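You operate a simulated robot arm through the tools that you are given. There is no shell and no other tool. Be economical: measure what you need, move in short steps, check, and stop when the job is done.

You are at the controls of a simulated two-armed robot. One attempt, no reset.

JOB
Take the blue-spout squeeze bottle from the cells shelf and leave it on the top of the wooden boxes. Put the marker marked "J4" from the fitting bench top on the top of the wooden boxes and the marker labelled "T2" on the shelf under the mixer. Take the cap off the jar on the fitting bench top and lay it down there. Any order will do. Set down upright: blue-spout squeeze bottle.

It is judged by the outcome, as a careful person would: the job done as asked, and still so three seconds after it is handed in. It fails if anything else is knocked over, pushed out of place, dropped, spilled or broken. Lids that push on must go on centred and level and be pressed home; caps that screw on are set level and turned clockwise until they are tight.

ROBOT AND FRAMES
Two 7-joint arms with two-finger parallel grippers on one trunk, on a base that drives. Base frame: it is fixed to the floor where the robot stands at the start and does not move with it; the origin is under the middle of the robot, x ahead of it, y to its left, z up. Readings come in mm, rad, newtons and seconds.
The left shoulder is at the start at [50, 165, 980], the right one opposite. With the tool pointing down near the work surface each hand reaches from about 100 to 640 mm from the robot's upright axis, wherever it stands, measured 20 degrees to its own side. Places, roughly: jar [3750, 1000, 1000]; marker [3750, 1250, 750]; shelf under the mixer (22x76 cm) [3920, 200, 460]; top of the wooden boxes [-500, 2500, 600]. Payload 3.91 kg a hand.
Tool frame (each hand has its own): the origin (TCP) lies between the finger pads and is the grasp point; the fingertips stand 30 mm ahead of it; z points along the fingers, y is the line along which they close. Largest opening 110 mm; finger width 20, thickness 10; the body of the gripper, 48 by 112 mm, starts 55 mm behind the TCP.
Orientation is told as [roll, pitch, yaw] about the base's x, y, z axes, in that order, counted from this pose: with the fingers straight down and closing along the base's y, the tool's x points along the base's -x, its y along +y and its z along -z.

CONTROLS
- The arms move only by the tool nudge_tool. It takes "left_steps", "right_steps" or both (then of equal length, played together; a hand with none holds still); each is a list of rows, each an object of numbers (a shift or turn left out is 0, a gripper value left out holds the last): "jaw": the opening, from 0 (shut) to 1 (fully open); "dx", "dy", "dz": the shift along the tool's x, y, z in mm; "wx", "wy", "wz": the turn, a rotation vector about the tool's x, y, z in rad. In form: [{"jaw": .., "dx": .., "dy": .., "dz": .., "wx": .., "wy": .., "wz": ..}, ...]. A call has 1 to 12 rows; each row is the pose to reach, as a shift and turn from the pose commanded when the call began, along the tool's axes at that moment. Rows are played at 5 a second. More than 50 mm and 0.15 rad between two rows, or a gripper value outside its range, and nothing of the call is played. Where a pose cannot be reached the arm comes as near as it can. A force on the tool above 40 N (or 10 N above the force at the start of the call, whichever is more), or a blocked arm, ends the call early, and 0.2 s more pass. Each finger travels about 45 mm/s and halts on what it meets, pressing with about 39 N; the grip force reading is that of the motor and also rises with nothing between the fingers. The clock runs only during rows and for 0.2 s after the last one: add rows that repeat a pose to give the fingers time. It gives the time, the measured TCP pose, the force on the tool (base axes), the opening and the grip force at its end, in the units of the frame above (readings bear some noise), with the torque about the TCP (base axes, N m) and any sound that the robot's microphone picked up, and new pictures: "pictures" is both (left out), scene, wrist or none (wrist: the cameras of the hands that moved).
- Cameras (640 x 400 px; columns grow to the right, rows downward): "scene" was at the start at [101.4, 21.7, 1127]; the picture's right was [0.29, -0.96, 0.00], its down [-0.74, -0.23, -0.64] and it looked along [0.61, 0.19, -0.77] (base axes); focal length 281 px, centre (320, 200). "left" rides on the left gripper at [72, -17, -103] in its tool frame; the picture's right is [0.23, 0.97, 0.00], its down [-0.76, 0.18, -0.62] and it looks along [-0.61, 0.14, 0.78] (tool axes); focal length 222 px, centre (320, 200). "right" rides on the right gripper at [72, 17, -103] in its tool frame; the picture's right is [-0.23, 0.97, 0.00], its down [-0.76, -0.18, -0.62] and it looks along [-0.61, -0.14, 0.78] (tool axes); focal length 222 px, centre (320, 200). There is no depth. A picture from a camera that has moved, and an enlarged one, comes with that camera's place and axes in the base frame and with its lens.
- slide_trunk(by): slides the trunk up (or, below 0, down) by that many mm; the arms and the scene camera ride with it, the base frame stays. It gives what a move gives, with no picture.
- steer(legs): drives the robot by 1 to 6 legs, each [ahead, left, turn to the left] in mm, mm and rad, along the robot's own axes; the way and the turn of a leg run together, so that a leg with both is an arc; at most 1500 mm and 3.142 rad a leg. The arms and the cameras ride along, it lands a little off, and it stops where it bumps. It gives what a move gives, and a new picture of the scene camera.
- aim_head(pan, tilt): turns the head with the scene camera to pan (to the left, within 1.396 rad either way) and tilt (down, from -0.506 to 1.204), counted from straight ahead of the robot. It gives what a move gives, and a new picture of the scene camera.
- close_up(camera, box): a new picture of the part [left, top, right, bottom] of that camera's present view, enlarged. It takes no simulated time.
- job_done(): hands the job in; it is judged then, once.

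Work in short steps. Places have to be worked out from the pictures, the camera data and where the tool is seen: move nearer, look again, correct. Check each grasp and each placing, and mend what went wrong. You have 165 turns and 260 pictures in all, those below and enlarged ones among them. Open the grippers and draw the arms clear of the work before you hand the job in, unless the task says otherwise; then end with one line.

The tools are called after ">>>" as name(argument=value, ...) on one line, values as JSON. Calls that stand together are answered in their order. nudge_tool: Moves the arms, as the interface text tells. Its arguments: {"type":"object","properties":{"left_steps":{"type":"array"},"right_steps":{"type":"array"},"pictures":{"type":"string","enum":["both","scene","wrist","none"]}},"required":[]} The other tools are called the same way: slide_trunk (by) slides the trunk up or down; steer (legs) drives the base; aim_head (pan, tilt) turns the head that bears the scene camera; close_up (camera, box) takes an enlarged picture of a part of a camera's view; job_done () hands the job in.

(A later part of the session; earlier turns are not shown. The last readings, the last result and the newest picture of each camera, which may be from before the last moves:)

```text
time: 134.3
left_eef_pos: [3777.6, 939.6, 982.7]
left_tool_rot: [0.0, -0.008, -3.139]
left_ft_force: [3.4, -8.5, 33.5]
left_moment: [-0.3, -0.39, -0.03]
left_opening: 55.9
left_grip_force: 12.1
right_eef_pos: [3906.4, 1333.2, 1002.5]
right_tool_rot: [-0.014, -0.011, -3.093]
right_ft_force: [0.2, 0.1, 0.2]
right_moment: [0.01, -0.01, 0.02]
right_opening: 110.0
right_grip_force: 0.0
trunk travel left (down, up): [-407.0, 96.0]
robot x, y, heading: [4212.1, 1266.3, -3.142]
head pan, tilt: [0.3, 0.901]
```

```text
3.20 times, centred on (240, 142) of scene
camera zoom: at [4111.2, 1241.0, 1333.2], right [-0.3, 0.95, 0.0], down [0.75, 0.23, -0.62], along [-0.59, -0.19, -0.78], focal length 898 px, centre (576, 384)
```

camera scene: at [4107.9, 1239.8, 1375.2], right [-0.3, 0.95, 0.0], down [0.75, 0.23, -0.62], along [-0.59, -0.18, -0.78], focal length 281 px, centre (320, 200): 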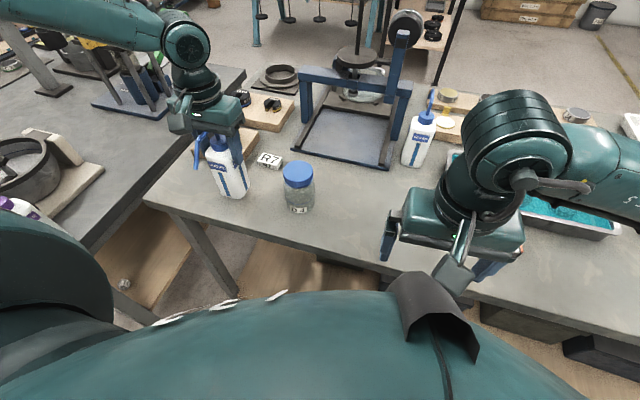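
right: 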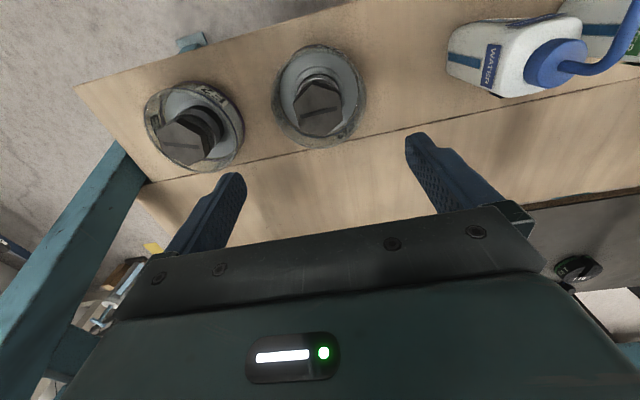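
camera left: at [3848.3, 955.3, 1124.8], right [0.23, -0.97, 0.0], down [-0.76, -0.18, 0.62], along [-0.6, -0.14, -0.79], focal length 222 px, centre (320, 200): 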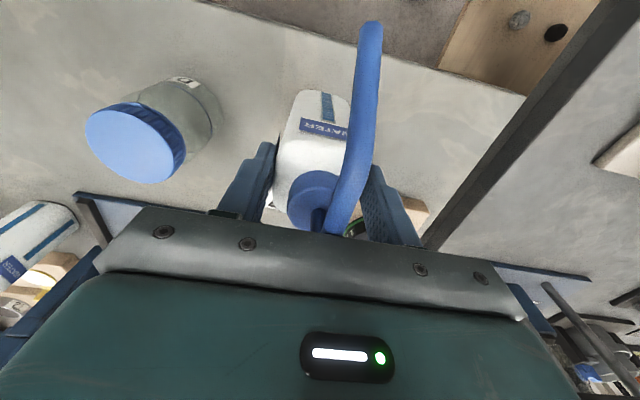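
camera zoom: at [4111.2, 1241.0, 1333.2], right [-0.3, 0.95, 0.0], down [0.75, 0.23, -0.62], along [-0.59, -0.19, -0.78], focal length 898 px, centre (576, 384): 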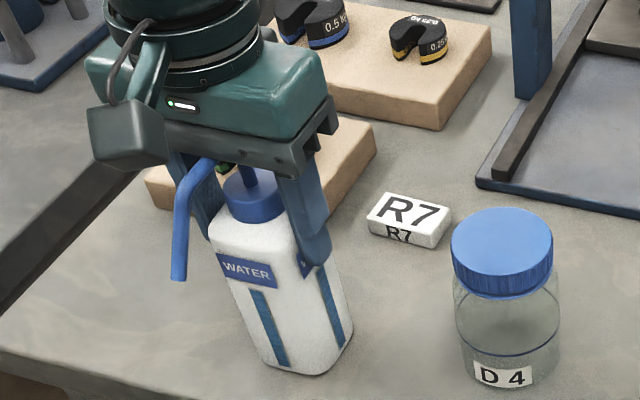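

The bottle is on the bench; contact puts the top at z ≈ 858. I'll ease off 3 mm, release and lift the hand straight up.

>>> nudge_tool(left_steps=[{"dz": -3}, {"dz": -3, "jaw": 0.6}, {"dz": -3, "jaw": 0.8}, {"dz": -3, "jaw": 0.8}], pictures="none")

>>> slide_trunk(by=90)

>>> close_up(camera="scene", box=[140, 80, 340, 205])

```text
time: 135.3
left_eef_pos: [3777.4, 940.5, 984.7]
left_tool_rot: [-0.001, -0.001, -3.137]
left_ft_force: [-1.9, -4.6, 27.5]
left_moment: [0.17, -0.24, -0.04]
left_opening: 88.3
left_grip_force: 0.0
right_eef_pos: [3905.9, 1333.7, 1002.5]
right_tool_rot: [-0.014, -0.011, -3.093]
right_ft_force: [0.1, 0.0, -0.1]
right_moment: [-0.02, -0.03, 0.02]
right_opening: 109.9
right_grip_force: 0.0
trunk travel left (down, up): [-407.0, 96.0]
robot x, y, heading: [4216.0, 1261.9, -3.14]
head pan, tilt: [0.3, 0.901]
```

```text
time: 136.6
left_eef_pos: [3776.4, 939.6, 1072.1]
left_tool_rot: [0.0, 0.003, -3.138]
left_ft_force: [-0.2, 0.7, -0.3]
left_moment: [-0.03, 0.02, 0.0]
left_opening: 87.8
left_grip_force: 0.1
right_eef_pos: [3904.7, 1333.3, 1091.7]
right_tool_rot: [-0.016, -0.007, -3.092]
right_ft_force: [-0.4, 0.0, 0.9]
right_moment: [-0.01, 0.03, -0.02]
right_opening: 109.9
right_grip_force: 0.0
trunk travel left (down, up): [-497.0, 6.0]
robot x, y, heading: [4209.0, 1266.1, -3.142]
head pan, tilt: [0.3, 0.901]
```

```text
3.20 times, centred on (240, 142) of scene
camera zoom: at [4108.3, 1240.2, 1422.2], right [-0.3, 0.95, 0.0], down [0.75, 0.23, -0.62], along [-0.59, -0.18, -0.78], focal length 898 px, centre (576, 384)
```

zoom: 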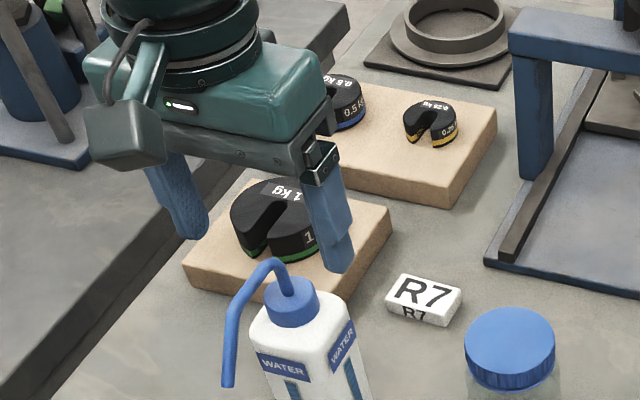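

The bottle stands upright. I'll hold the jar body with the right hand, coming in diagonally from the right at a tilt, and turn the cap with the left from above. First I'll move the right hand nearer and yaw it by 1 rad.

>>> nudge_tool(right_steps=[{"dx": -15, "dy": 14, "dz": 5, "wz": -0.14}, {"dx": -30, "dy": 28, "dz": 10, "wz": -0.28}, {"dx": -45, "dy": 42, "dz": 15, "wz": -0.42}, {"dx": -60, "dy": 56, "dz": 20, "wz": -0.56}, {"dx": -75, "dy": 70, "dz": 25, "wz": -0.7}, {"dx": -90, "dy": 84, "dz": 30, "wz": -0.84}, {"dx": -105, "dy": 95, "dz": 40, "wz": -0.98}])

```text
time: 138.2
left_eef_pos: [3777.8, 939.3, 1071.0]
left_tool_rot: [-0.001, 0.004, -3.14]
left_ft_force: [-0.8, -1.4, -0.6]
left_moment: [-0.01, 0.02, 0.02]
left_opening: 88.1
left_grip_force: 0.0
right_eef_pos: [3804.0, 1234.1, 1049.6]
right_tool_rot: [-0.015, 0.006, -2.109]
right_ft_force: [-1.0, -0.6, 0.0]
right_moment: [-0.01, -0.01, 0.01]
right_opening: 109.9
right_grip_force: 0.1
trunk travel left (down, up): [-497.0, 6.0]
robot x, y, heading: [4212.6, 1264.5, -3.143]
head pan, tilt: [0.3, 0.901]
camera scene: at [4108.2, 1240.0, 1422.3], right [-0.3, 0.95, 0.0], down [0.75, 0.23, -0.62], along [-0.59, -0.18, -0.78], focal length 281 px, centre (320, 200)
camera right: at [3856.6, 1285.5, 1153.3], right [0.72, -0.69, -0.02], down [-0.54, -0.57, 0.62], along [-0.44, -0.44, -0.78], focal length 222 px, centre (320, 200)
```

scene: 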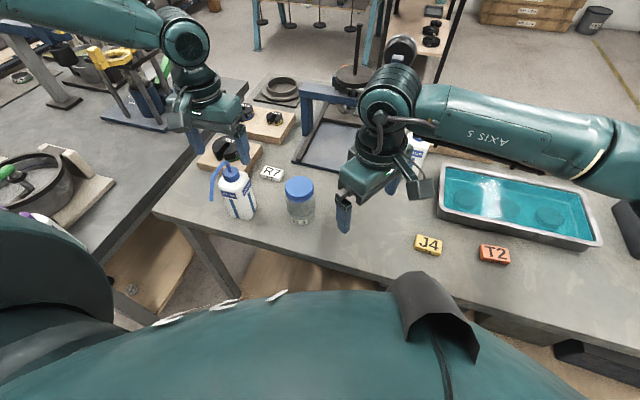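
right: 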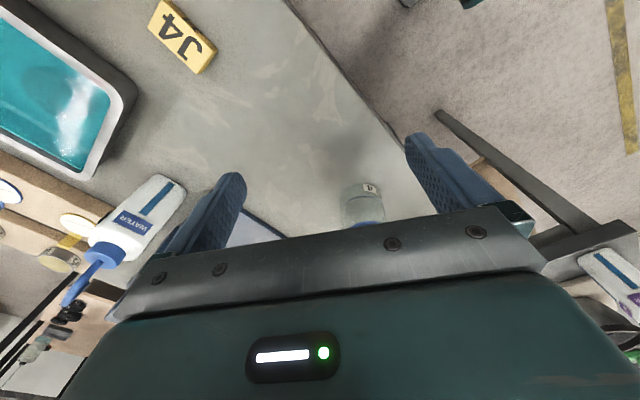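

J4 is yellow at about [3738, 1379] and T2 is orange at about [3720, 1518]; the jar centre is about [3727, 1076]. I'll tilt the right hand 50° toward the jar.

>>> nudge_tool(right_steps=[{"wy": -0.14}, {"wy": -0.28}, {"wy": -0.42}, {"wy": -0.56}, {"wy": -0.7}, {"wy": -0.87}])

```text
refused: row 6 steps farther than a row can; nothing moved
```

>>> nudge_tool(right_steps=[{"wy": -0.145}, {"wy": -0.29}, {"wy": -0.435}, {"wy": -0.58}, {"wy": -0.725}, {"wy": -0.87}])

```text
time: 139.6
left_eef_pos: [3775.8, 939.3, 1070.7]
left_tool_rot: [0.0, 0.005, -3.137]
left_ft_force: [-0.1, -0.2, -0.7]
left_moment: [-0.01, 0.0, -0.01]
left_opening: 87.9
left_grip_force: 0.1
right_eef_pos: [3803.1, 1232.6, 1051.3]
right_tool_rot: [-0.026, -0.866, -2.092]
right_ft_force: [0.0, 1.3, -0.6]
right_moment: [-0.03, 0.04, -0.01]
right_opening: 110.2
right_grip_force: 0.0
trunk travel left (down, up): [-497.0, 6.0]
robot x, y, heading: [4210.1, 1264.3, -3.139]
head pan, tilt: [0.3, 0.901]
camera scene: at [4108.6, 1240.7, 1422.4], right [-0.3, 0.95, 0.0], down [0.75, 0.23, -0.62], along [-0.59, -0.19, -0.78], focal length 281 px, centre (320, 200)
camera right: at [3883.6, 1332.5, 1062.0], right [0.76, -0.63, 0.16], down [-0.15, 0.07, 0.99], along [-0.63, -0.77, -0.04], focal length 222 px, centre (320, 200)
```

scene: 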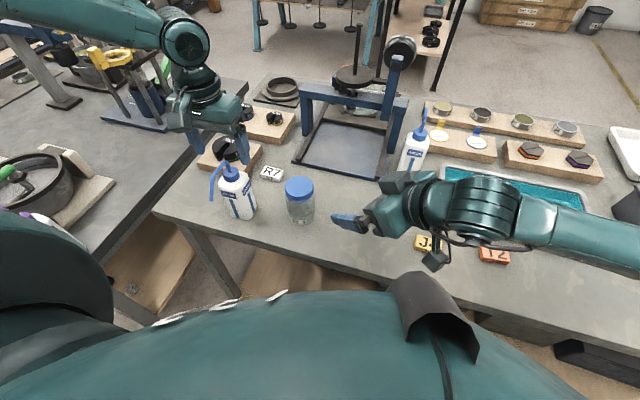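
right: 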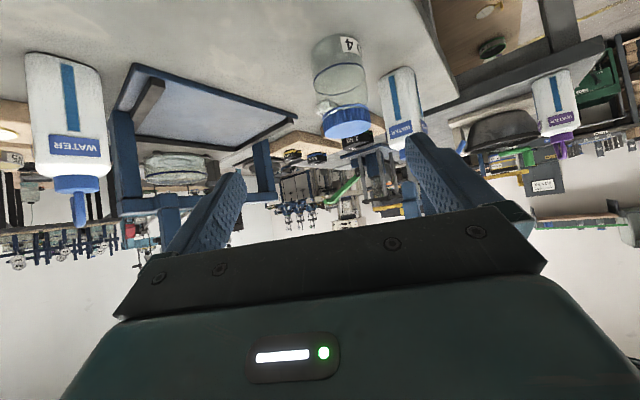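

The tilt works and the wrist view shows the jar 27 mm to tool +y, so its centre is near [3746, 1083] with the top about z 965. I'll move to a pre-grasp 90 mm short.

>>> nudge_tool(right_steps=[{"dx": 3, "dy": 10, "dz": 35}, {"dx": 6, "dy": 20, "dz": 75}, {"dx": 8.4, "dy": 25.6, "dz": 110}, {"dx": 8.4, "dy": 25.6, "dz": 110}])

```text
time: 140.6
left_eef_pos: [3777.7, 938.5, 1071.7]
left_tool_rot: [-0.001, 0.003, -3.137]
left_ft_force: [1.1, 0.6, -0.3]
left_moment: [-0.02, 0.02, 0.03]
left_opening: 87.9
left_grip_force: 0.1
right_eef_pos: [3783.2, 1153.5, 973.4]
right_tool_rot: [-0.024, -0.86, -2.095]
right_ft_force: [-0.7, 0.2, -0.1]
right_moment: [0.01, -0.01, -0.02]
right_opening: 109.9
right_grip_force: 0.0
trunk travel left (down, up): [-497.0, 6.0]
robot x, y, heading: [4209.6, 1265.8, -3.133]
head pan, tilt: [0.3, 0.901]
camera scene: at [4108.6, 1240.6, 1422.3], right [-0.3, 0.95, 0.0], down [0.75, 0.23, -0.62], along [-0.59, -0.19, -0.78], focal length 281 px, centre (320, 200)
camera right: at [3863.2, 1252.1, 983.5], right [0.76, -0.63, 0.16], down [-0.15, 0.07, 0.99], along [-0.63, -0.77, -0.05], focal length 222 px, centre (320, 200)
```

scene: 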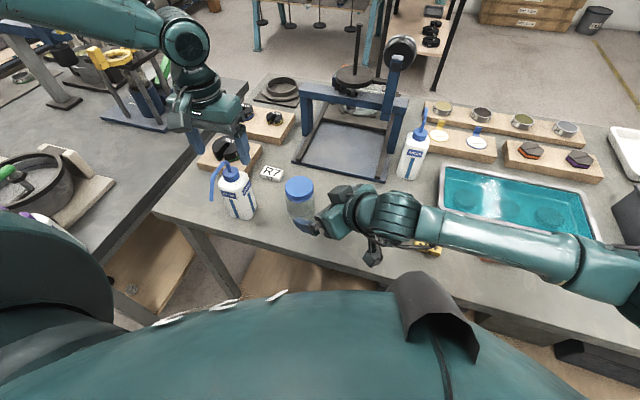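
right: 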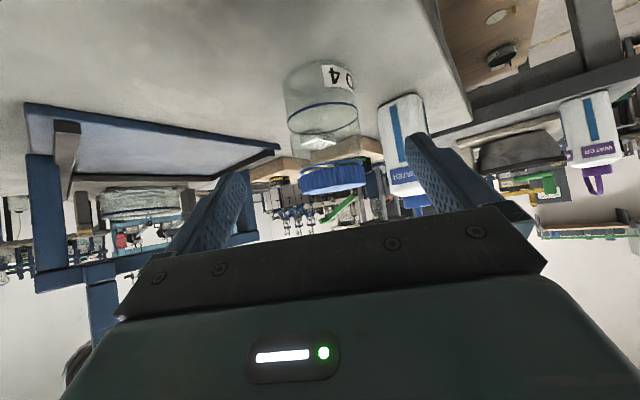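

The jar is centred to within 5 mm in the hand, and the two views agree. I'll advance 88 mm along the tool axis to straddle it.

>>> nudge_tool(right_steps=[{"dy": 5, "dz": 30}, {"dy": 5, "dz": 60}, {"dy": 5, "dz": 88}, {"dy": 5, "dz": 88}])

```text
time: 141.6
left_eef_pos: [3777.4, 939.7, 1072.1]
left_tool_rot: [0.0, 0.004, -3.139]
left_ft_force: [0.2, 0.8, 0.9]
left_moment: [0.0, -0.01, -0.02]
left_opening: 88.1
left_grip_force: 0.2
right_eef_pos: [3753.9, 1094.2, 915.0]
right_tool_rot: [-0.026, -0.861, -2.092]
right_ft_force: [0.4, -0.9, 0.5]
right_moment: [-0.02, 0.0, -0.02]
right_opening: 109.9
right_grip_force: 0.1
trunk travel left (down, up): [-497.0, 6.0]
robot x, y, heading: [4211.1, 1265.5, -3.138]
head pan, tilt: [0.3, 0.901]
camera scene: at [4108.6, 1240.6, 1422.3], right [-0.3, 0.95, 0.0], down [0.75, 0.23, -0.62], along [-0.59, -0.19, -0.78], focal length 281 px, centre (320, 200)
camera right: at [3832.9, 1193.4, 926.1], right [0.76, -0.63, 0.16], down [-0.15, 0.07, 0.99], along [-0.63, -0.77, -0.05], focal length 222 px, centre (320, 200)
```

scene: 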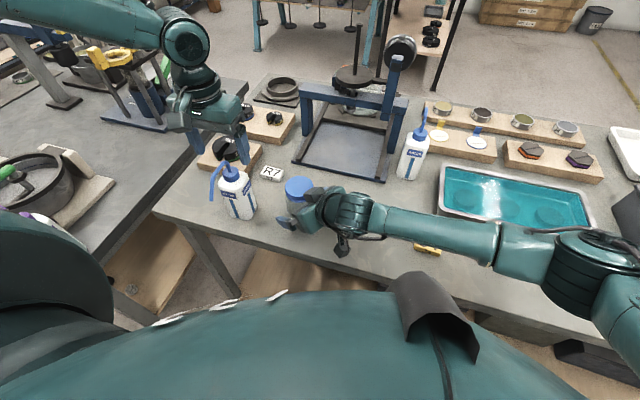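
right: 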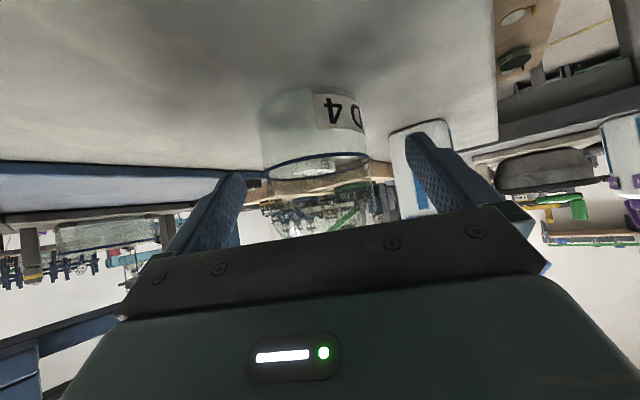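

Laterally it's centred, but the jar axis is still about 34 mm ahead of the TCP. I'll advance another 18 mm.

>>> nudge_tool(right_steps=[{"dz": 9}, {"dz": 18}, {"dz": 18}])

>>> close_up(camera="scene", box=[220, 140, 380, 240])

```text
time: 142.4
left_eef_pos: [3778.0, 940.1, 1072.4]
left_tool_rot: [-0.001, 0.005, -3.138]
left_ft_force: [-0.9, -0.2, -0.1]
left_moment: [0.0, -0.01, 0.0]
left_opening: 87.8
left_grip_force: 0.0
right_eef_pos: [3747.4, 1082.7, 903.3]
right_tool_rot: [-0.024, -0.863, -2.095]
right_ft_force: [0.2, 0.3, -0.2]
right_moment: [0.0, 0.04, 0.0]
right_opening: 110.0
right_grip_force: 0.0
trunk travel left (down, up): [-497.0, 6.0]
robot x, y, heading: [4212.1, 1264.5, -3.143]
head pan, tilt: [0.3, 0.901]
camera scene: at [4108.5, 1240.4, 1422.3], right [-0.3, 0.95, 0.0], down [0.75, 0.23, -0.62], along [-0.59, -0.18, -0.78], focal length 281 px, centre (320, 200)
camera right: at [3826.0, 1182.3, 915.0], right [0.76, -0.63, 0.16], down [-0.15, 0.07, 0.99], along [-0.63, -0.77, -0.05], focal length 222 px, centre (320, 200)
```

scene: 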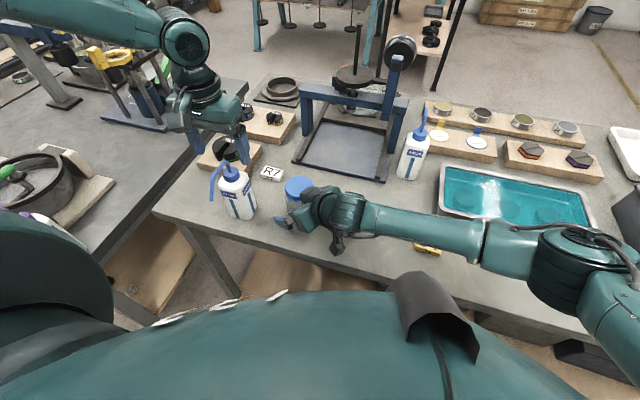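
right: 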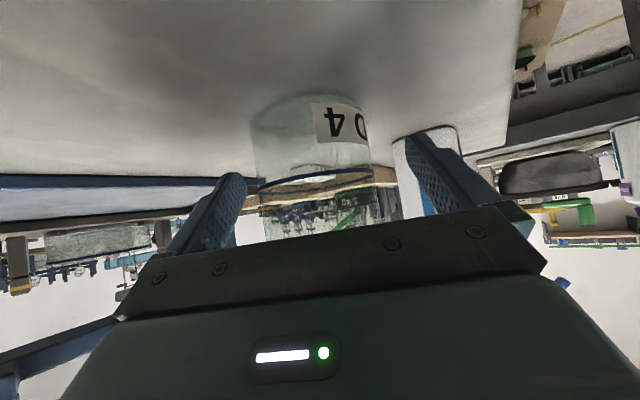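

```text
4.00 times, centred on (300, 190) of scene
camera zoom: at [4108.5, 1240.4, 1422.3], right [-0.3, 0.95, 0.0], down [0.75, 0.23, -0.62], along [-0.59, -0.18, -0.78], focal length 1123 px, centre (400, 240)
```

zoom: 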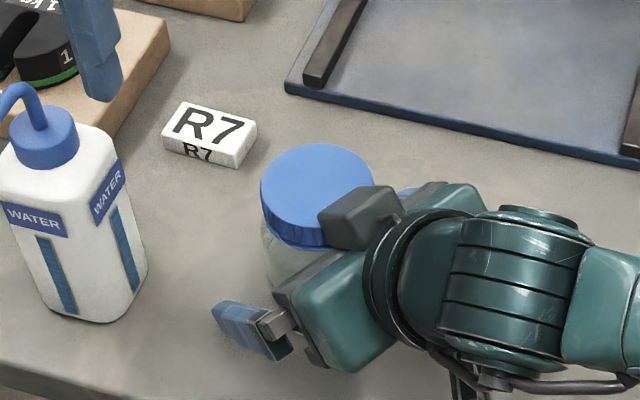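

The jar axis is now about 17 mm ahead of the TCP, well inside the pads, and centred. I'll close the right jaw on it gently.

>>> nudge_tool(right_steps=[{"jaw": 0.8}, {"jaw": 0.72}, {"jaw": 0.66}, {"jaw": 0.6}, {"jaw": 0.55}, {"jaw": 0.5}, {"jaw": 0.5}], pictures="wrist")

```text
time: 144.0
left_eef_pos: [3777.2, 939.9, 1072.3]
left_tool_rot: [0.001, 0.003, -3.138]
left_ft_force: [0.6, -0.4, 0.6]
left_moment: [-0.01, 0.0, -0.01]
left_opening: 88.1
left_grip_force: 0.1
right_eef_pos: [3746.3, 1082.9, 904.3]
right_tool_rot: [-0.023, -0.861, -2.094]
right_ft_force: [-0.7, 0.2, 1.3]
right_moment: [-0.04, 0.01, -0.03]
right_opening: 65.5
right_grip_force: 38.9
trunk travel left (down, up): [-497.0, 6.0]
robot x, y, heading: [4210.4, 1261.9, -3.143]
head pan, tilt: [0.3, 0.901]
camera right: at [3826.1, 1182.3, 915.1], right [0.76, -0.63, 0.16], down [-0.15, 0.07, 0.99], along [-0.63, -0.77, -0.05], focal length 222 px, centre (320, 200)
```

right: 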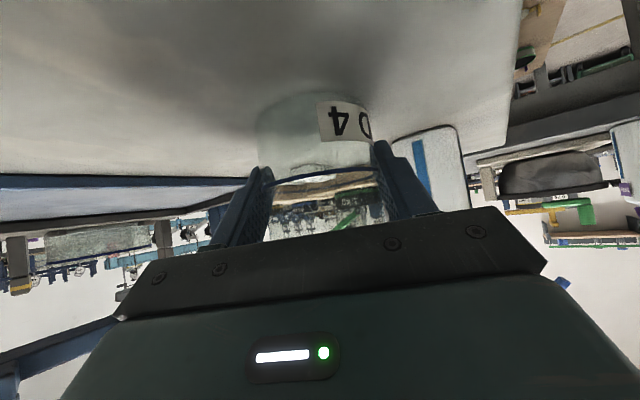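

The jar is held firmly at 65.5 mm. The cap centre should be near [3749, 1086] with its top at z ~968, so I'll bring the left hand above it with a small yaw and look.

>>> nudge_tool(left_steps=[{"dz": -20}, {"dx": -7, "dy": -37, "dz": -20, "wz": -0.07}, {"dx": -14, "dy": -74, "dz": -20, "wz": -0.13}, {"dx": -21, "dy": -110, "dz": -20, "wz": -0.2}, {"dx": -28, "dy": -146, "dz": -20, "wz": -0.26}, {"dx": -28, "dy": -146, "dz": -20, "wz": -0.26}])

>>> close_up(camera="scene", box=[220, 120, 380, 220])

```text
time: 145.4
left_eef_pos: [3748.4, 1086.0, 1091.4]
left_tool_rot: [0.002, 0.004, -2.877]
left_ft_force: [-0.1, -0.8, -0.3]
left_moment: [-0.01, 0.0, -0.01]
left_opening: 88.2
left_grip_force: 0.0
right_eef_pos: [3746.1, 1083.5, 904.9]
right_tool_rot: [-0.026, -0.862, -2.095]
right_ft_force: [0.9, -0.1, 2.6]
right_moment: [-0.05, -0.06, 0.01]
right_opening: 65.5
right_grip_force: 39.1
trunk travel left (down, up): [-497.0, 6.0]
robot x, y, heading: [4209.2, 1266.4, -3.142]
head pan, tilt: [0.3, 0.901]
camera scene: at [4108.7, 1240.3, 1422.3], right [-0.3, 0.95, 0.0], down [0.75, 0.23, -0.62], along [-0.59, -0.18, -0.78], focal length 281 px, centre (320, 200)
camera left: at [3813.1, 1121.2, 1194.9], right [0.47, -0.88, 0.0], down [-0.69, -0.37, 0.62], along [-0.55, -0.3, -0.78], focal length 222 px, centre (320, 200)
```

scene: 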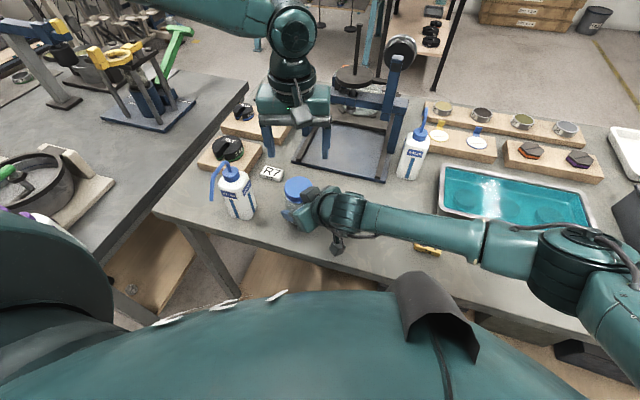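
left: 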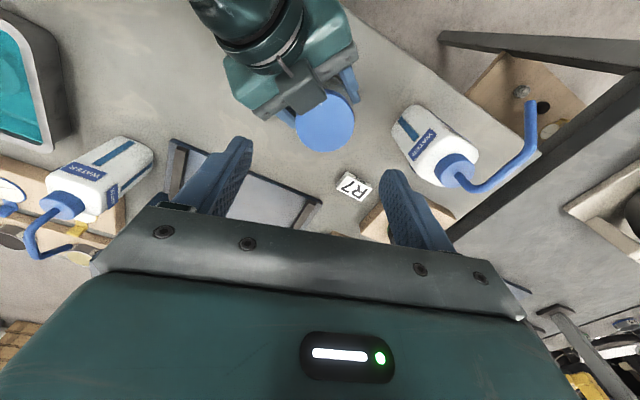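

```text
4.00 times, centred on (300, 170) of scene
camera zoom: at [4108.7, 1240.3, 1422.3], right [-0.3, 0.95, 0.0], down [0.75, 0.23, -0.62], along [-0.59, -0.18, -0.78], focal length 1123 px, centre (400, 320)
```

zoom: 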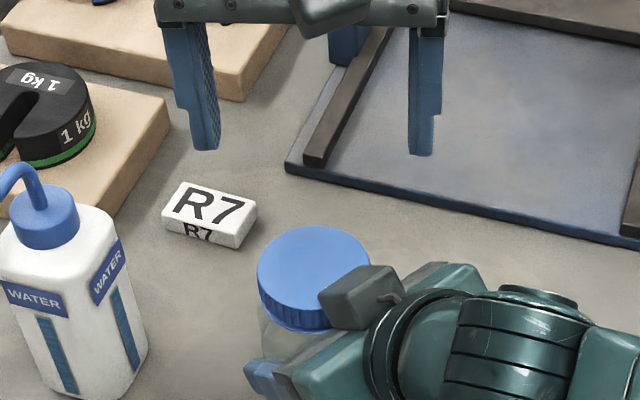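

The right hand's upper block crowds the cap edge. I'll briefly open the right jaw, back it off about 15 mm and regrip, to give the left fingers room.

>>> nudge_tool(right_steps=[{"jaw": 0.75}, {"jaw": 0.75}, {"jaw": 0.75}, {"dx": 5, "dz": -6, "jaw": 0.75}, {"dx": 10, "dz": -12, "jaw": 0.75}, {"dx": 10, "dz": -12, "jaw": 0.6}, {"dx": 10, "dz": -12, "jaw": 0.5}, {"dx": 10, "dz": -12, "jaw": 0.5}], pictures="none")

>>> close_up(camera="scene", box=[260, 150, 360, 212])

>>> close_up(camera="left", box=[220, 40, 420, 165])

```text
time: 147.2
left_eef_pos: [3748.7, 1085.5, 1090.8]
left_tool_rot: [-0.001, 0.003, -2.878]
left_ft_force: [-0.1, 0.4, 0.7]
left_moment: [-0.04, 0.01, 0.0]
left_opening: 88.4
left_grip_force: 0.1
right_eef_pos: [3754.7, 1096.1, 903.6]
right_tool_rot: [-0.024, -0.862, -2.096]
right_ft_force: [0.6, 0.5, 0.1]
right_moment: [0.03, -0.07, 0.0]
right_opening: 65.2
right_grip_force: 38.8
trunk travel left (down, up): [-497.0, 6.0]
robot x, y, heading: [4212.8, 1262.4, -3.142]
head pan, tilt: [0.3, 0.901]
```

```text
6.40 times, centred on (310, 181) of scene
camera zoom: at [4108.5, 1240.3, 1422.3], right [-0.3, 0.95, 0.0], down [0.75, 0.23, -0.62], along [-0.59, -0.18, -0.78], focal length 1796 px, centre (384, 322)
```

zoom: 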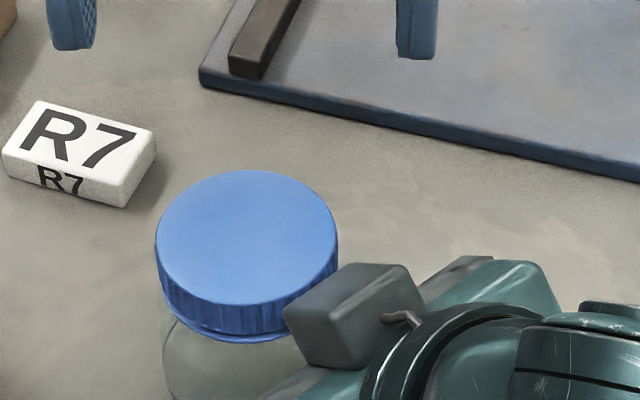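

```text
3.20 times, centred on (320, 102) of left
camera zoom: at [3813.1, 1120.8, 1194.8], right [0.47, -0.88, 0.0], down [-0.69, -0.37, 0.62], along [-0.55, -0.29, -0.78], focal length 711 px, centre (320, 512)
```

zoom: 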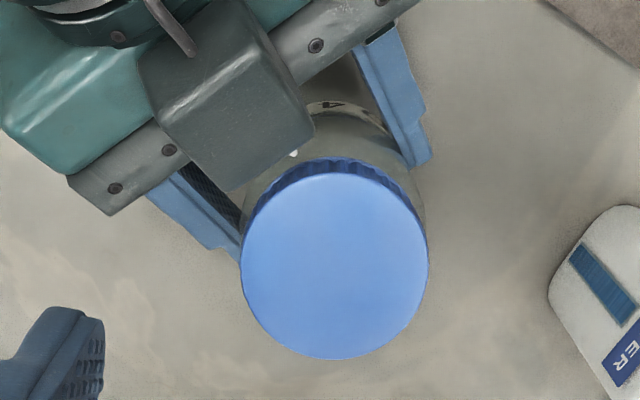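

There's good clearance now, with the cap centre at [3744.5, 1080.5] and about 62 mm across. I'll yaw to the start angle and descend so the fingertips reach the cap's lower edge.

>>> nudge_tool(left_steps=[{"dx": -5, "dy": 4, "wz": -0.12}, {"dx": -5, "dy": 4, "wz": -0.24, "dz": 20}, {"dx": -5, "dy": 4, "wz": -0.35, "dz": 50}, {"dx": -5, "dy": 4, "wz": -0.35, "dz": 80}, {"dx": -5, "dy": 4, "wz": -0.35, "dz": 100}, {"dx": -5, "dy": 4, "wz": -0.35, "dz": 108}])

>>> close_up(camera="scene", box=[240, 120, 360, 195])

```text
time: 148.6
left_eef_pos: [3757.9, 1064.9, 1002.6]
left_tool_rot: [0.0, 0.003, -2.528]
left_ft_force: [0.3, 0.1, 0.3]
left_moment: [-0.03, -0.02, -0.01]
left_opening: 88.0
left_grip_force: 0.1
left hand out of reach, approached as far as the arm can: row 4, 5, 6
right_eef_pos: [3754.1, 1096.1, 903.1]
right_tool_rot: [-0.024, -0.863, -2.094]
right_ft_force: [0.0, 0.0, 0.2]
right_moment: [-0.01, -0.02, 0.01]
right_opening: 64.9
right_grip_force: 38.9
trunk travel left (down, up): [-497.0, 6.0]
robot x, y, heading: [4214.1, 1262.0, -3.139]
head pan, tilt: [0.3, 0.901]
camera scene: at [4108.4, 1240.2, 1422.3], right [-0.3, 0.95, 0.0], down [0.75, 0.23, -0.62], along [-0.59, -0.18, -0.78], focal length 281 px, centre (320, 200)
camera left: at [3807.3, 1119.2, 1107.3], right [0.75, -0.67, 0.0], down [-0.52, -0.58, 0.62], along [-0.41, -0.46, -0.78], focal length 222 px, centre (320, 200)
```

scene: 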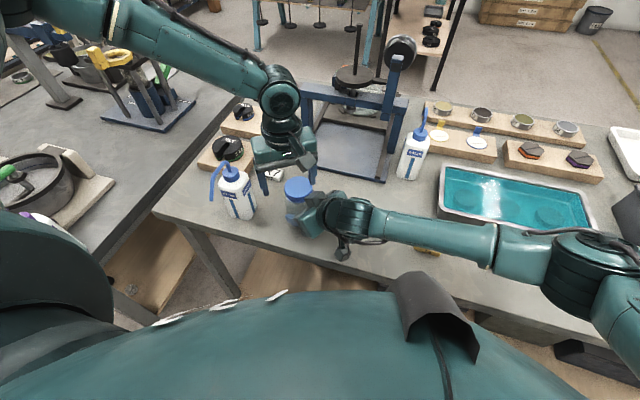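
left: 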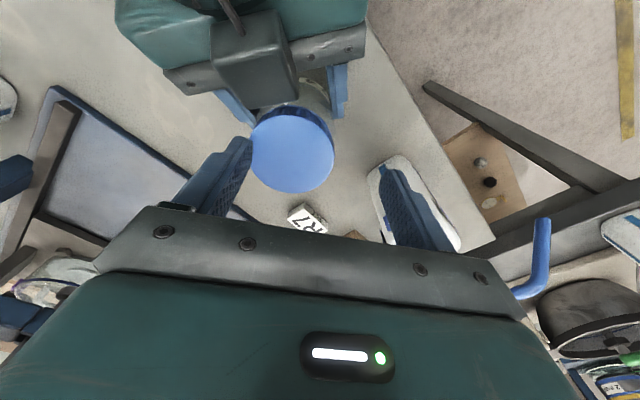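

```text
5.33 times, centred on (300, 158) of scene
camera zoom: at [4108.4, 1240.2, 1422.3], right [-0.3, 0.95, 0.0], down [0.75, 0.23, -0.62], along [-0.59, -0.18, -0.78], focal length 1497 px, centre (427, 427)
```

zoom: 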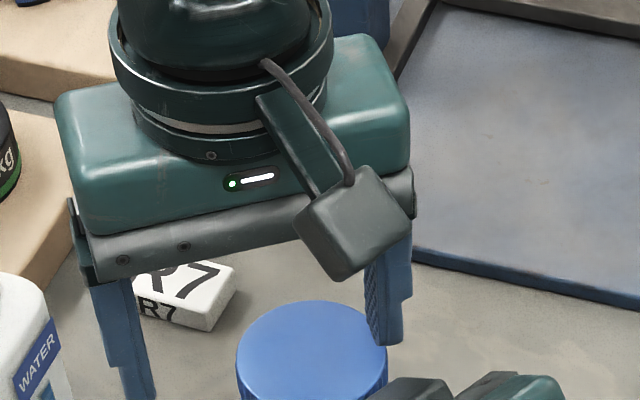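

The reach limit is back because the shoulders are too high. I'll release the jar, back both hands up and away, lower the trunk 140 mm, and redo the grasps from there.

>>> nudge_tool(left_steps=[{"dz": -40}, {"dz": -80}, {"dz": -120}, {"dz": -130}, {"dz": -130}, {"dz": -130}, {"dz": -130}, {"dz": -130}, {"dz": -130}, {"dz": -130}], right_steps=[{"jaw": 0.8}, {"jaw": 0.9}, {"jaw": 1.0}, {"dz": -30, "jaw": 1.0}, {"dz": -60}, {"dz": -95}, {"dx": -30, "dz": -120}, {"dx": -60, "dz": -145}, {"dx": -90, "dz": -170}, {"dx": -105, "dz": -185}], pictures="scene")

```text
time: 150.8
left_eef_pos: [3757.5, 1064.5, 1133.1]
left_tool_rot: [0.001, 0.004, -2.528]
left_ft_force: [-0.4, 0.5, 1.1]
left_moment: [0.01, -0.03, 0.01]
left_opening: 87.9
left_grip_force: 0.1
right_eef_pos: [3795.1, 1157.9, 1103.5]
right_tool_rot: [-0.024, -0.862, -2.095]
right_ft_force: [0.0, -0.3, 0.0]
right_moment: [0.01, 0.0, -0.02]
right_opening: 109.9
right_grip_force: 0.0
trunk travel left (down, up): [-497.0, 6.0]
robot x, y, heading: [4211.9, 1261.3, -3.138]
head pan, tilt: [0.3, 0.901]
camera scene: at [4108.6, 1240.4, 1422.3], right [-0.3, 0.95, 0.0], down [0.75, 0.23, -0.62], along [-0.59, -0.18, -0.78], focal length 281 px, centre (320, 200)
```

scene: 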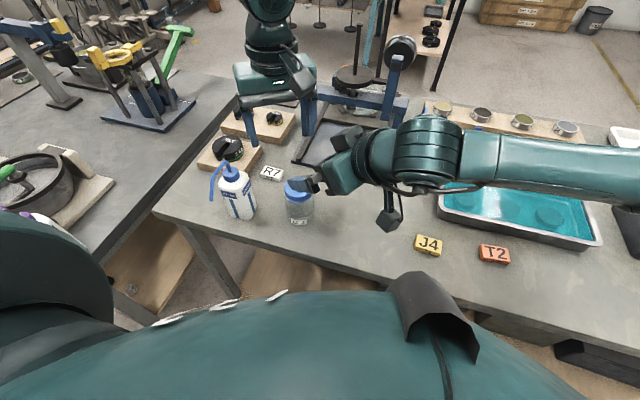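

The jar stands undisturbed. I'll lower the trunk 120 mm now.

>>> slide_trunk(by=-120)

>>> close_up(camera="right", box=[0, 0, 640, 400])

```text
time: 152.3
left_eef_pos: [3758.1, 1064.4, 1013.6]
left_tool_rot: [0.003, 0.005, -2.527]
left_ft_force: [-0.3, -0.2, 0.4]
left_moment: [-0.01, -0.01, 0.04]
left_opening: 88.1
left_grip_force: 0.1
right_eef_pos: [3793.6, 1157.4, 984.1]
right_tool_rot: [-0.024, -0.863, -2.095]
right_ft_force: [0.5, 0.3, 0.5]
right_moment: [-0.04, 0.0, 0.02]
right_opening: 109.9
right_grip_force: 0.1
trunk travel left (down, up): [-377.0, 126.0]
robot x, y, heading: [4209.8, 1265.9, -3.137]
head pan, tilt: [0.3, 0.901]
```

```text
1.00 times, centred on (320, 200) of right
camera zoom: at [3874.3, 1256.3, 995.0], right [0.76, -0.63, 0.16], down [-0.15, 0.06, 0.99], along [-0.63, -0.77, -0.05], focal length 222 px, centre (320, 200)
```

zoom: 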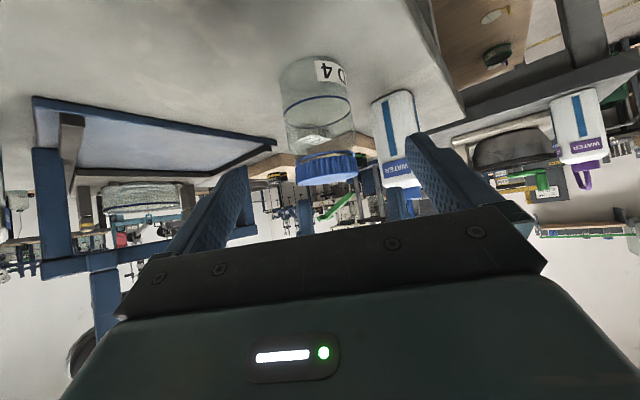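

Regrasping the jar with the right hand at the same pose, while centring the left hand over the cap.

>>> nudge_tool(right_steps=[{"dx": 7, "dy": -2, "dz": 25}, {"dx": 14, "dy": -3.7, "dz": 55}, {"dx": 14, "dy": -3.7, "dz": 85}, {"dx": 14, "dy": -3.7, "dz": 107.8}, {"dx": 14, "dy": -3.7, "dz": 107.8, "jaw": 0.75}, {"dx": 14, "dy": -3.7, "dz": 107.8, "jaw": 0.6}, {"dx": 14, "dy": -3.7, "dz": 107.8, "jaw": 0.5}, {"dx": 14, "dy": -3.7, "dz": 107.8, "jaw": 0.5}, {"dx": 14, "dy": -3.7, "dz": 107.8, "jaw": 0.5}], left_steps=[{"dx": -1, "dy": -10}, {"dx": -2, "dy": -21}, {"dx": -2, "dy": -21}, {"dx": -2, "dy": -21}, {"dx": -2, "dy": -21}, {"dx": -2, "dy": -21}, {"dx": -2, "dy": -21}, {"dx": -2, "dy": -21}, {"dx": -2, "dy": -21}])

>>> close_up(camera="scene", box=[240, 100, 360, 175])

```text
time: 154.3
left_eef_pos: [3744.5, 1080.6, 1012.3]
left_tool_rot: [0.0, 0.005, -2.529]
left_ft_force: [-0.5, 0.0, 0.3]
left_moment: [0.02, 0.01, 0.01]
left_opening: 87.9
left_grip_force: 0.1
right_eef_pos: [3753.6, 1097.4, 902.4]
right_tool_rot: [-0.024, -0.862, -2.095]
right_ft_force: [0.3, -0.3, 0.6]
right_moment: [-0.01, -0.04, -0.01]
right_opening: 64.8
right_grip_force: 38.9
trunk travel left (down, up): [-377.0, 126.0]
robot x, y, heading: [4211.1, 1266.6, -3.135]
head pan, tilt: [0.3, 0.901]
camera scene: at [4108.4, 1240.2, 1302.3], right [-0.3, 0.95, 0.0], down [0.75, 0.23, -0.62], along [-0.59, -0.18, -0.78], focal length 281 px, centre (320, 200)
camera right: at [3832.4, 1196.7, 913.2], right [0.76, -0.63, 0.16], down [-0.15, 0.06, 0.99], along [-0.63, -0.77, -0.05], focal length 222 px, centre (320, 200)
camera left: at [3793.4, 1135.6, 1117.3], right [0.75, -0.67, 0.0], down [-0.52, -0.58, 0.62], along [-0.41, -0.46, -0.78], focal length 222 px, centre (320, 200)
```

scene: 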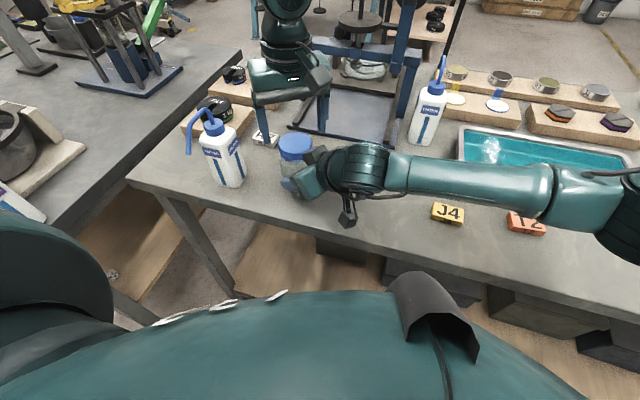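
right: 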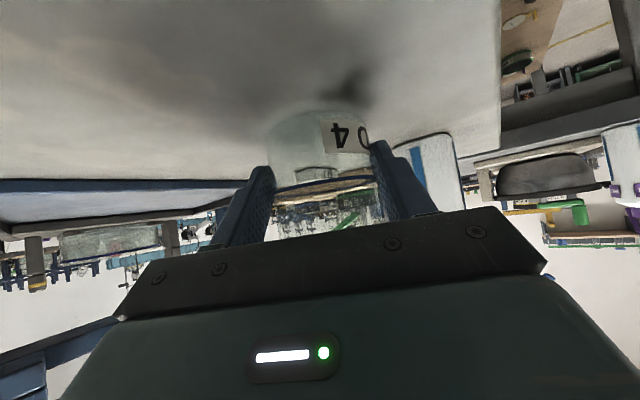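
left: 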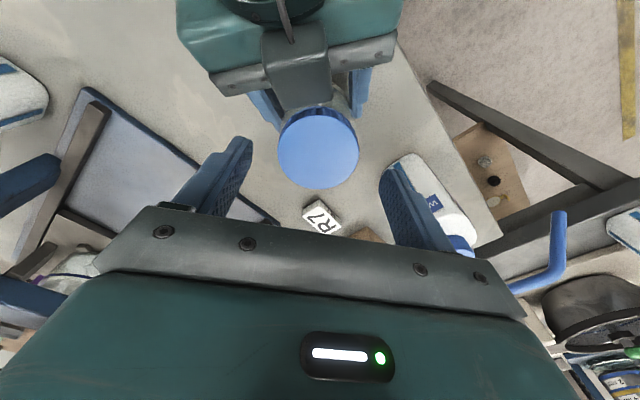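

```text
5.33 times, centred on (300, 138) of scene
camera zoom: at [4108.4, 1240.2, 1302.3], right [-0.3, 0.95, 0.0], down [0.75, 0.23, -0.62], along [-0.59, -0.18, -0.78], focal length 1497 px, centre (427, 533)
```

zoom: 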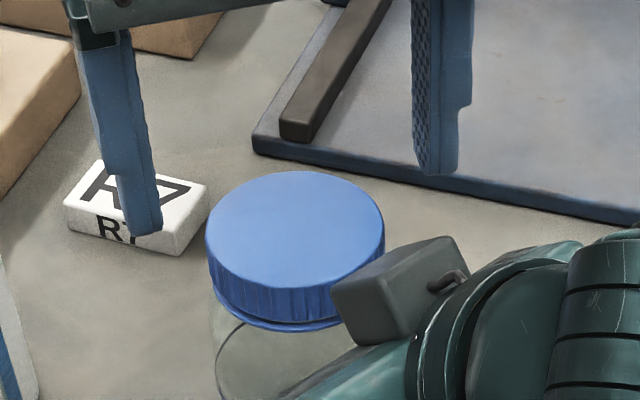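

The cap is within 5 mm of the left hand's axis. I'll fine-centre, descend 28 mm and close on the cap.

>>> nudge_tool(left_steps=[{"dx": 3.5, "dy": -2.5, "dz": 10}, {"dx": 3.5, "dy": -2.5, "dz": 20}, {"dx": 3.5, "dy": -2.5, "dz": 28}, {"dx": 3.5, "dy": -2.5, "dz": 28, "jaw": 0.65}, {"dx": 3.5, "dy": -2.5, "dz": 28, "jaw": 0.55}, {"dx": 3.5, "dy": -2.5, "dz": 28, "jaw": 0.45}, {"dx": 3.5, "dy": -2.5, "dz": 28, "jaw": 0.45}], pictures="wrist")

>>> close_up(camera="scene", box=[240, 100, 360, 175])

```text
time: 155.9
left_eef_pos: [3745.3, 1084.7, 984.9]
left_tool_rot: [0.004, 0.002, -2.528]
left_ft_force: [5.4, -9.3, 0.2]
left_moment: [-0.34, -0.09, 0.06]
left_opening: 58.2
left_grip_force: 39.4
right_eef_pos: [3751.8, 1098.3, 902.5]
right_tool_rot: [-0.027, -0.863, -2.097]
right_ft_force: [-3.7, 9.7, 0.9]
right_moment: [-0.54, -0.39, -0.19]
right_opening: 64.6
right_grip_force: 39.1
trunk travel left (down, up): [-377.0, 126.0]
robot x, y, heading: [4211.0, 1260.2, -3.139]
head pan, tilt: [0.3, 0.901]
camera left: at [3795.1, 1139.6, 1088.9], right [0.75, -0.66, 0.0], down [-0.52, -0.58, 0.62], along [-0.41, -0.47, -0.78], focal length 222 px, centre (320, 200)
```

left: 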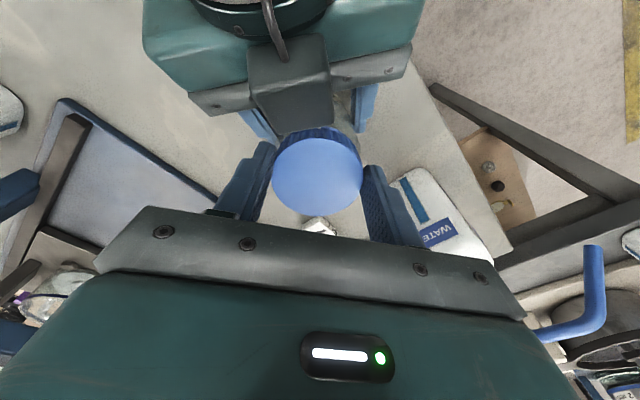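

```text
5.33 times, centred on (300, 138) of scene
camera zoom: at [4108.6, 1240.2, 1302.3], right [-0.3, 0.95, 0.0], down [0.75, 0.23, -0.62], along [-0.59, -0.18, -0.78], focal length 1497 px, centre (427, 533)
```

zoom: 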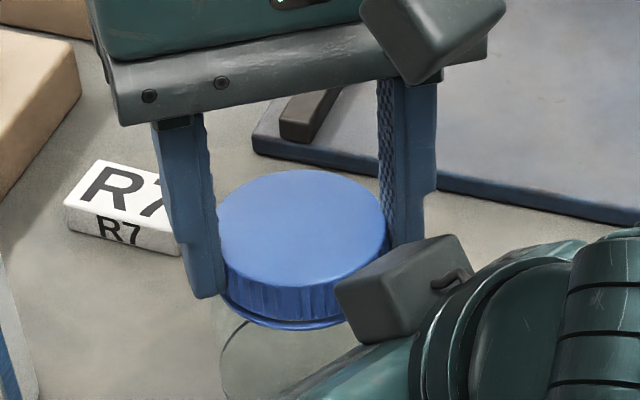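

The cap is gripped at 58 mm. I'll turn it counter-clockwise (negative tool z) by about 1 rad with a slight rise.

>>> nudge_tool(left_steps=[{"wz": -0.1, "dz": -0.1}, {"wz": -0.2, "dz": -0.2}, {"wz": -0.3, "dz": -0.3}, {"wz": -0.4, "dz": -0.4}, {"wz": -0.5, "dz": -0.5}, {"wz": -0.6, "dz": -0.5}, {"wz": -0.7, "dz": -0.6}, {"wz": -0.8, "dz": -0.7}, {"wz": -0.9, "dz": -0.8}, {"wz": -1.0, "dz": -0.8}, {"wz": -1.1, "dz": -0.9}], pictures="wrist")

>>> close_up(camera="scene", box=[240, 100, 360, 175])

```text
time: 158.3
left_eef_pos: [3744.5, 1084.0, 987.5]
left_tool_rot: [-0.003, 0.004, -1.427]
left_ft_force: [-21.0, -0.3, -5.7]
left_moment: [0.3, 0.98, -0.18]
left_opening: 57.9
left_grip_force: 39.0
right_eef_pos: [3756.0, 1095.9, 903.7]
right_tool_rot: [-0.019, -0.863, -2.093]
right_ft_force: [19.5, -1.2, 5.0]
right_moment: [-0.24, 0.76, 0.34]
right_opening: 64.8
right_grip_force: 38.8
trunk travel left (down, up): [-377.0, 126.0]
robot x, y, heading: [4210.3, 1264.3, -3.137]
head pan, tilt: [0.3, 0.901]
camera left: at [3717.3, 1153.3, 1091.1], right [0.93, 0.37, 0.0], down [0.29, -0.73, 0.62], along [0.23, -0.58, -0.78], focal length 222 px, centre (320, 200)
```

left: 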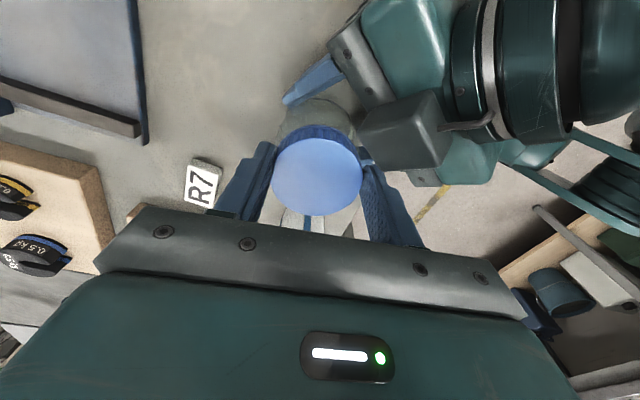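

```text
5.33 times, centred on (300, 138) of scene
camera zoom: at [4108.3, 1240.2, 1302.3], right [-0.3, 0.95, 0.0], down [0.75, 0.23, -0.62], along [-0.59, -0.18, -0.78], focal length 1497 px, centre (427, 533)
```

zoom: 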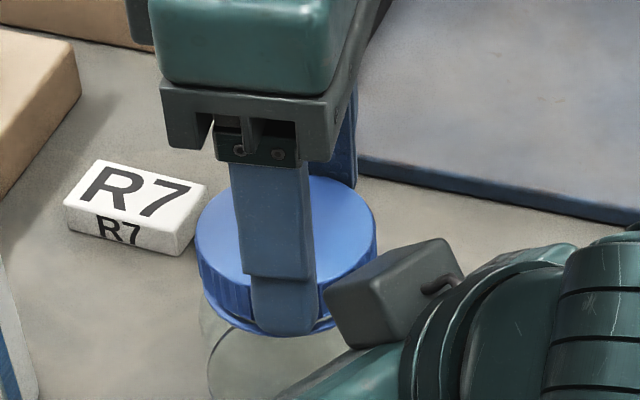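

The cap turned freely (low torque) and seems to be rising. I'll test by turning a bit further with a gentle 4 mm lift.

>>> nudge_tool(left_steps=[{"wz": -0.1, "dz": -1.5}, {"wz": -0.15, "dz": -3}, {"wz": -0.15, "dz": -4.5}], pictures="none")

>>> close_up(camera="scene", box=[260, 130, 340, 180])

```text
time: 159.1
left_eef_pos: [3743.6, 1082.6, 990.0]
left_tool_rot: [-0.002, -0.006, -1.281]
left_ft_force: [-22.9, -10.3, -18.7]
left_moment: [-0.14, 1.79, -1.05]
left_opening: 57.8
left_grip_force: 38.9
right_eef_pos: [3755.0, 1095.8, 904.3]
right_tool_rot: [-0.022, -0.867, -2.089]
right_ft_force: [23.2, 11.2, 17.8]
right_moment: [-1.03, 0.25, 1.27]
right_opening: 65.0
right_grip_force: 38.5
trunk travel left (down, up): [-377.0, 126.0]
robot x, y, heading: [4211.1, 1264.2, -3.136]
head pan, tilt: [0.3, 0.901]
```

```text
8.00 times, centred on (300, 155) of scene
camera zoom: at [4108.3, 1240.2, 1302.3], right [-0.3, 0.95, 0.0], down [0.75, 0.23, -0.62], along [-0.59, -0.18, -0.78], focal length 2245 px, centre (480, 560)
```

zoom: 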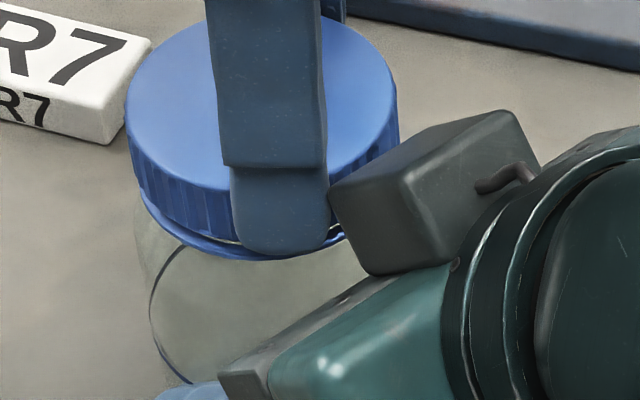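

The cap is still on the thread and my finger has reached the block. I'll ratchet: ease down, open, rotate back and regrip.

>>> nudge_tool(left_steps=[{"wz": 0.05, "dz": 3}, {"wz": 0.05, "dz": 3, "jaw": 0.72}, {"wz": 0.05, "dz": 3, "jaw": 0.72}, {"wz": 0.19, "dz": 3, "jaw": 0.72}, {"wz": 0.33, "dz": 3}, {"wz": 0.47, "dz": 3}, {"wz": 0.61, "dz": 3}, {"wz": 0.75, "dz": 3}, {"wz": 0.89, "dz": 3}, {"wz": 1.03, "dz": 3}, {"wz": 1.17, "dz": 3}, {"wz": 1.25, "dz": 3}], pictures="wrist")

```text
time: 161.7
left_eef_pos: [3744.3, 1084.3, 987.1]
left_tool_rot: [0.001, 0.003, -2.531]
left_ft_force: [0.0, 0.7, 0.0]
left_moment: [0.01, -0.02, 0.02]
left_opening: 79.4
left_grip_force: 0.0
right_eef_pos: [3752.4, 1096.9, 902.9]
right_tool_rot: [-0.024, -0.863, -2.096]
right_ft_force: [0.7, 0.4, -2.2]
right_moment: [0.01, -0.04, 0.0]
right_opening: 64.7
right_grip_force: 39.1
trunk travel left (down, up): [-377.0, 126.0]
robot x, y, heading: [4211.8, 1267.6, -3.138]
head pan, tilt: [0.3, 0.901]
camera left: at [3794.8, 1139.7, 1091.6], right [0.74, -0.67, 0.0], down [-0.52, -0.58, 0.62], along [-0.41, -0.46, -0.78], focal length 222 px, centre (320, 200)
```

left: 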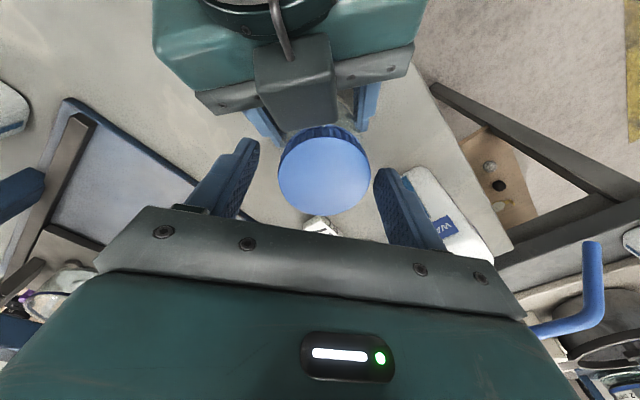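

The cap is centred within about 2 mm. I'll regrip and turn another 1.1 rad.

>>> nudge_tool(left_steps=[{"dx": 2, "dy": 1, "jaw": 0.5}, {"dx": 2, "dy": 1, "jaw": 0.45}, {"dx": 2, "dy": 1, "jaw": 0.45}, {"dx": 2, "dy": 1, "wz": -0.12, "dz": -0.3}, {"dx": 2, "dy": 1, "wz": -0.25, "dz": -0.6}, {"dx": 2, "dy": 1, "wz": -0.38, "dz": -1}, {"dx": 2, "dy": 1, "wz": -0.5, "dz": -1.3}, {"dx": 2, "dy": 1, "wz": -0.63, "dz": -1.6}, {"dx": 2, "dy": 1, "wz": -0.75, "dz": -2}, {"dx": 2, "dy": 1, "wz": -0.88, "dz": -2.3}, {"dx": 2, "dy": 1, "wz": -1.0, "dz": -2.6}, {"dx": 2, "dy": 1, "wz": -1.12, "dz": -3}], pictures="none")

>>> close_up(camera="scene", box=[260, 130, 340, 180])

```text
time: 164.3
left_eef_pos: [3746.6, 1085.6, 991.3]
left_tool_rot: [-0.002, 0.002, -1.407]
left_ft_force: [-22.7, -0.3, -14.4]
left_moment: [0.37, 1.09, -0.22]
left_opening: 57.0
left_grip_force: 38.9
right_eef_pos: [3755.6, 1095.4, 903.9]
right_tool_rot: [-0.02, -0.867, -2.087]
right_ft_force: [22.2, 0.6, 12.4]
right_moment: [-0.45, 1.07, 0.44]
right_opening: 64.5
right_grip_force: 38.9
trunk travel left (down, up): [-377.0, 126.0]
robot x, y, heading: [4213.4, 1265.4, -3.14]
head pan, tilt: [0.3, 0.901]
```

```text
8.00 times, centred on (300, 155) of scene
camera zoom: at [4108.3, 1240.2, 1302.3], right [-0.3, 0.95, 0.0], down [0.75, 0.23, -0.62], along [-0.59, -0.18, -0.78], focal length 2245 px, centre (480, 560)
```

zoom: 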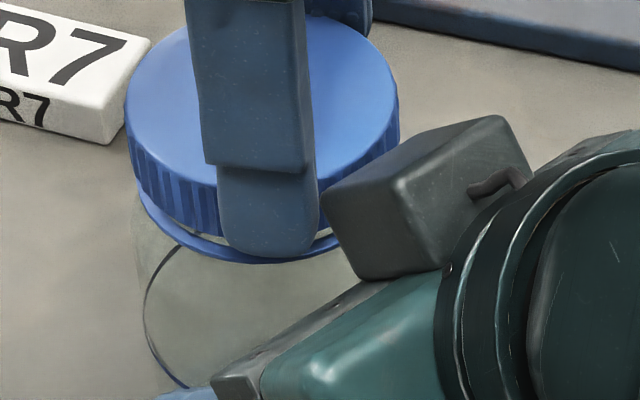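

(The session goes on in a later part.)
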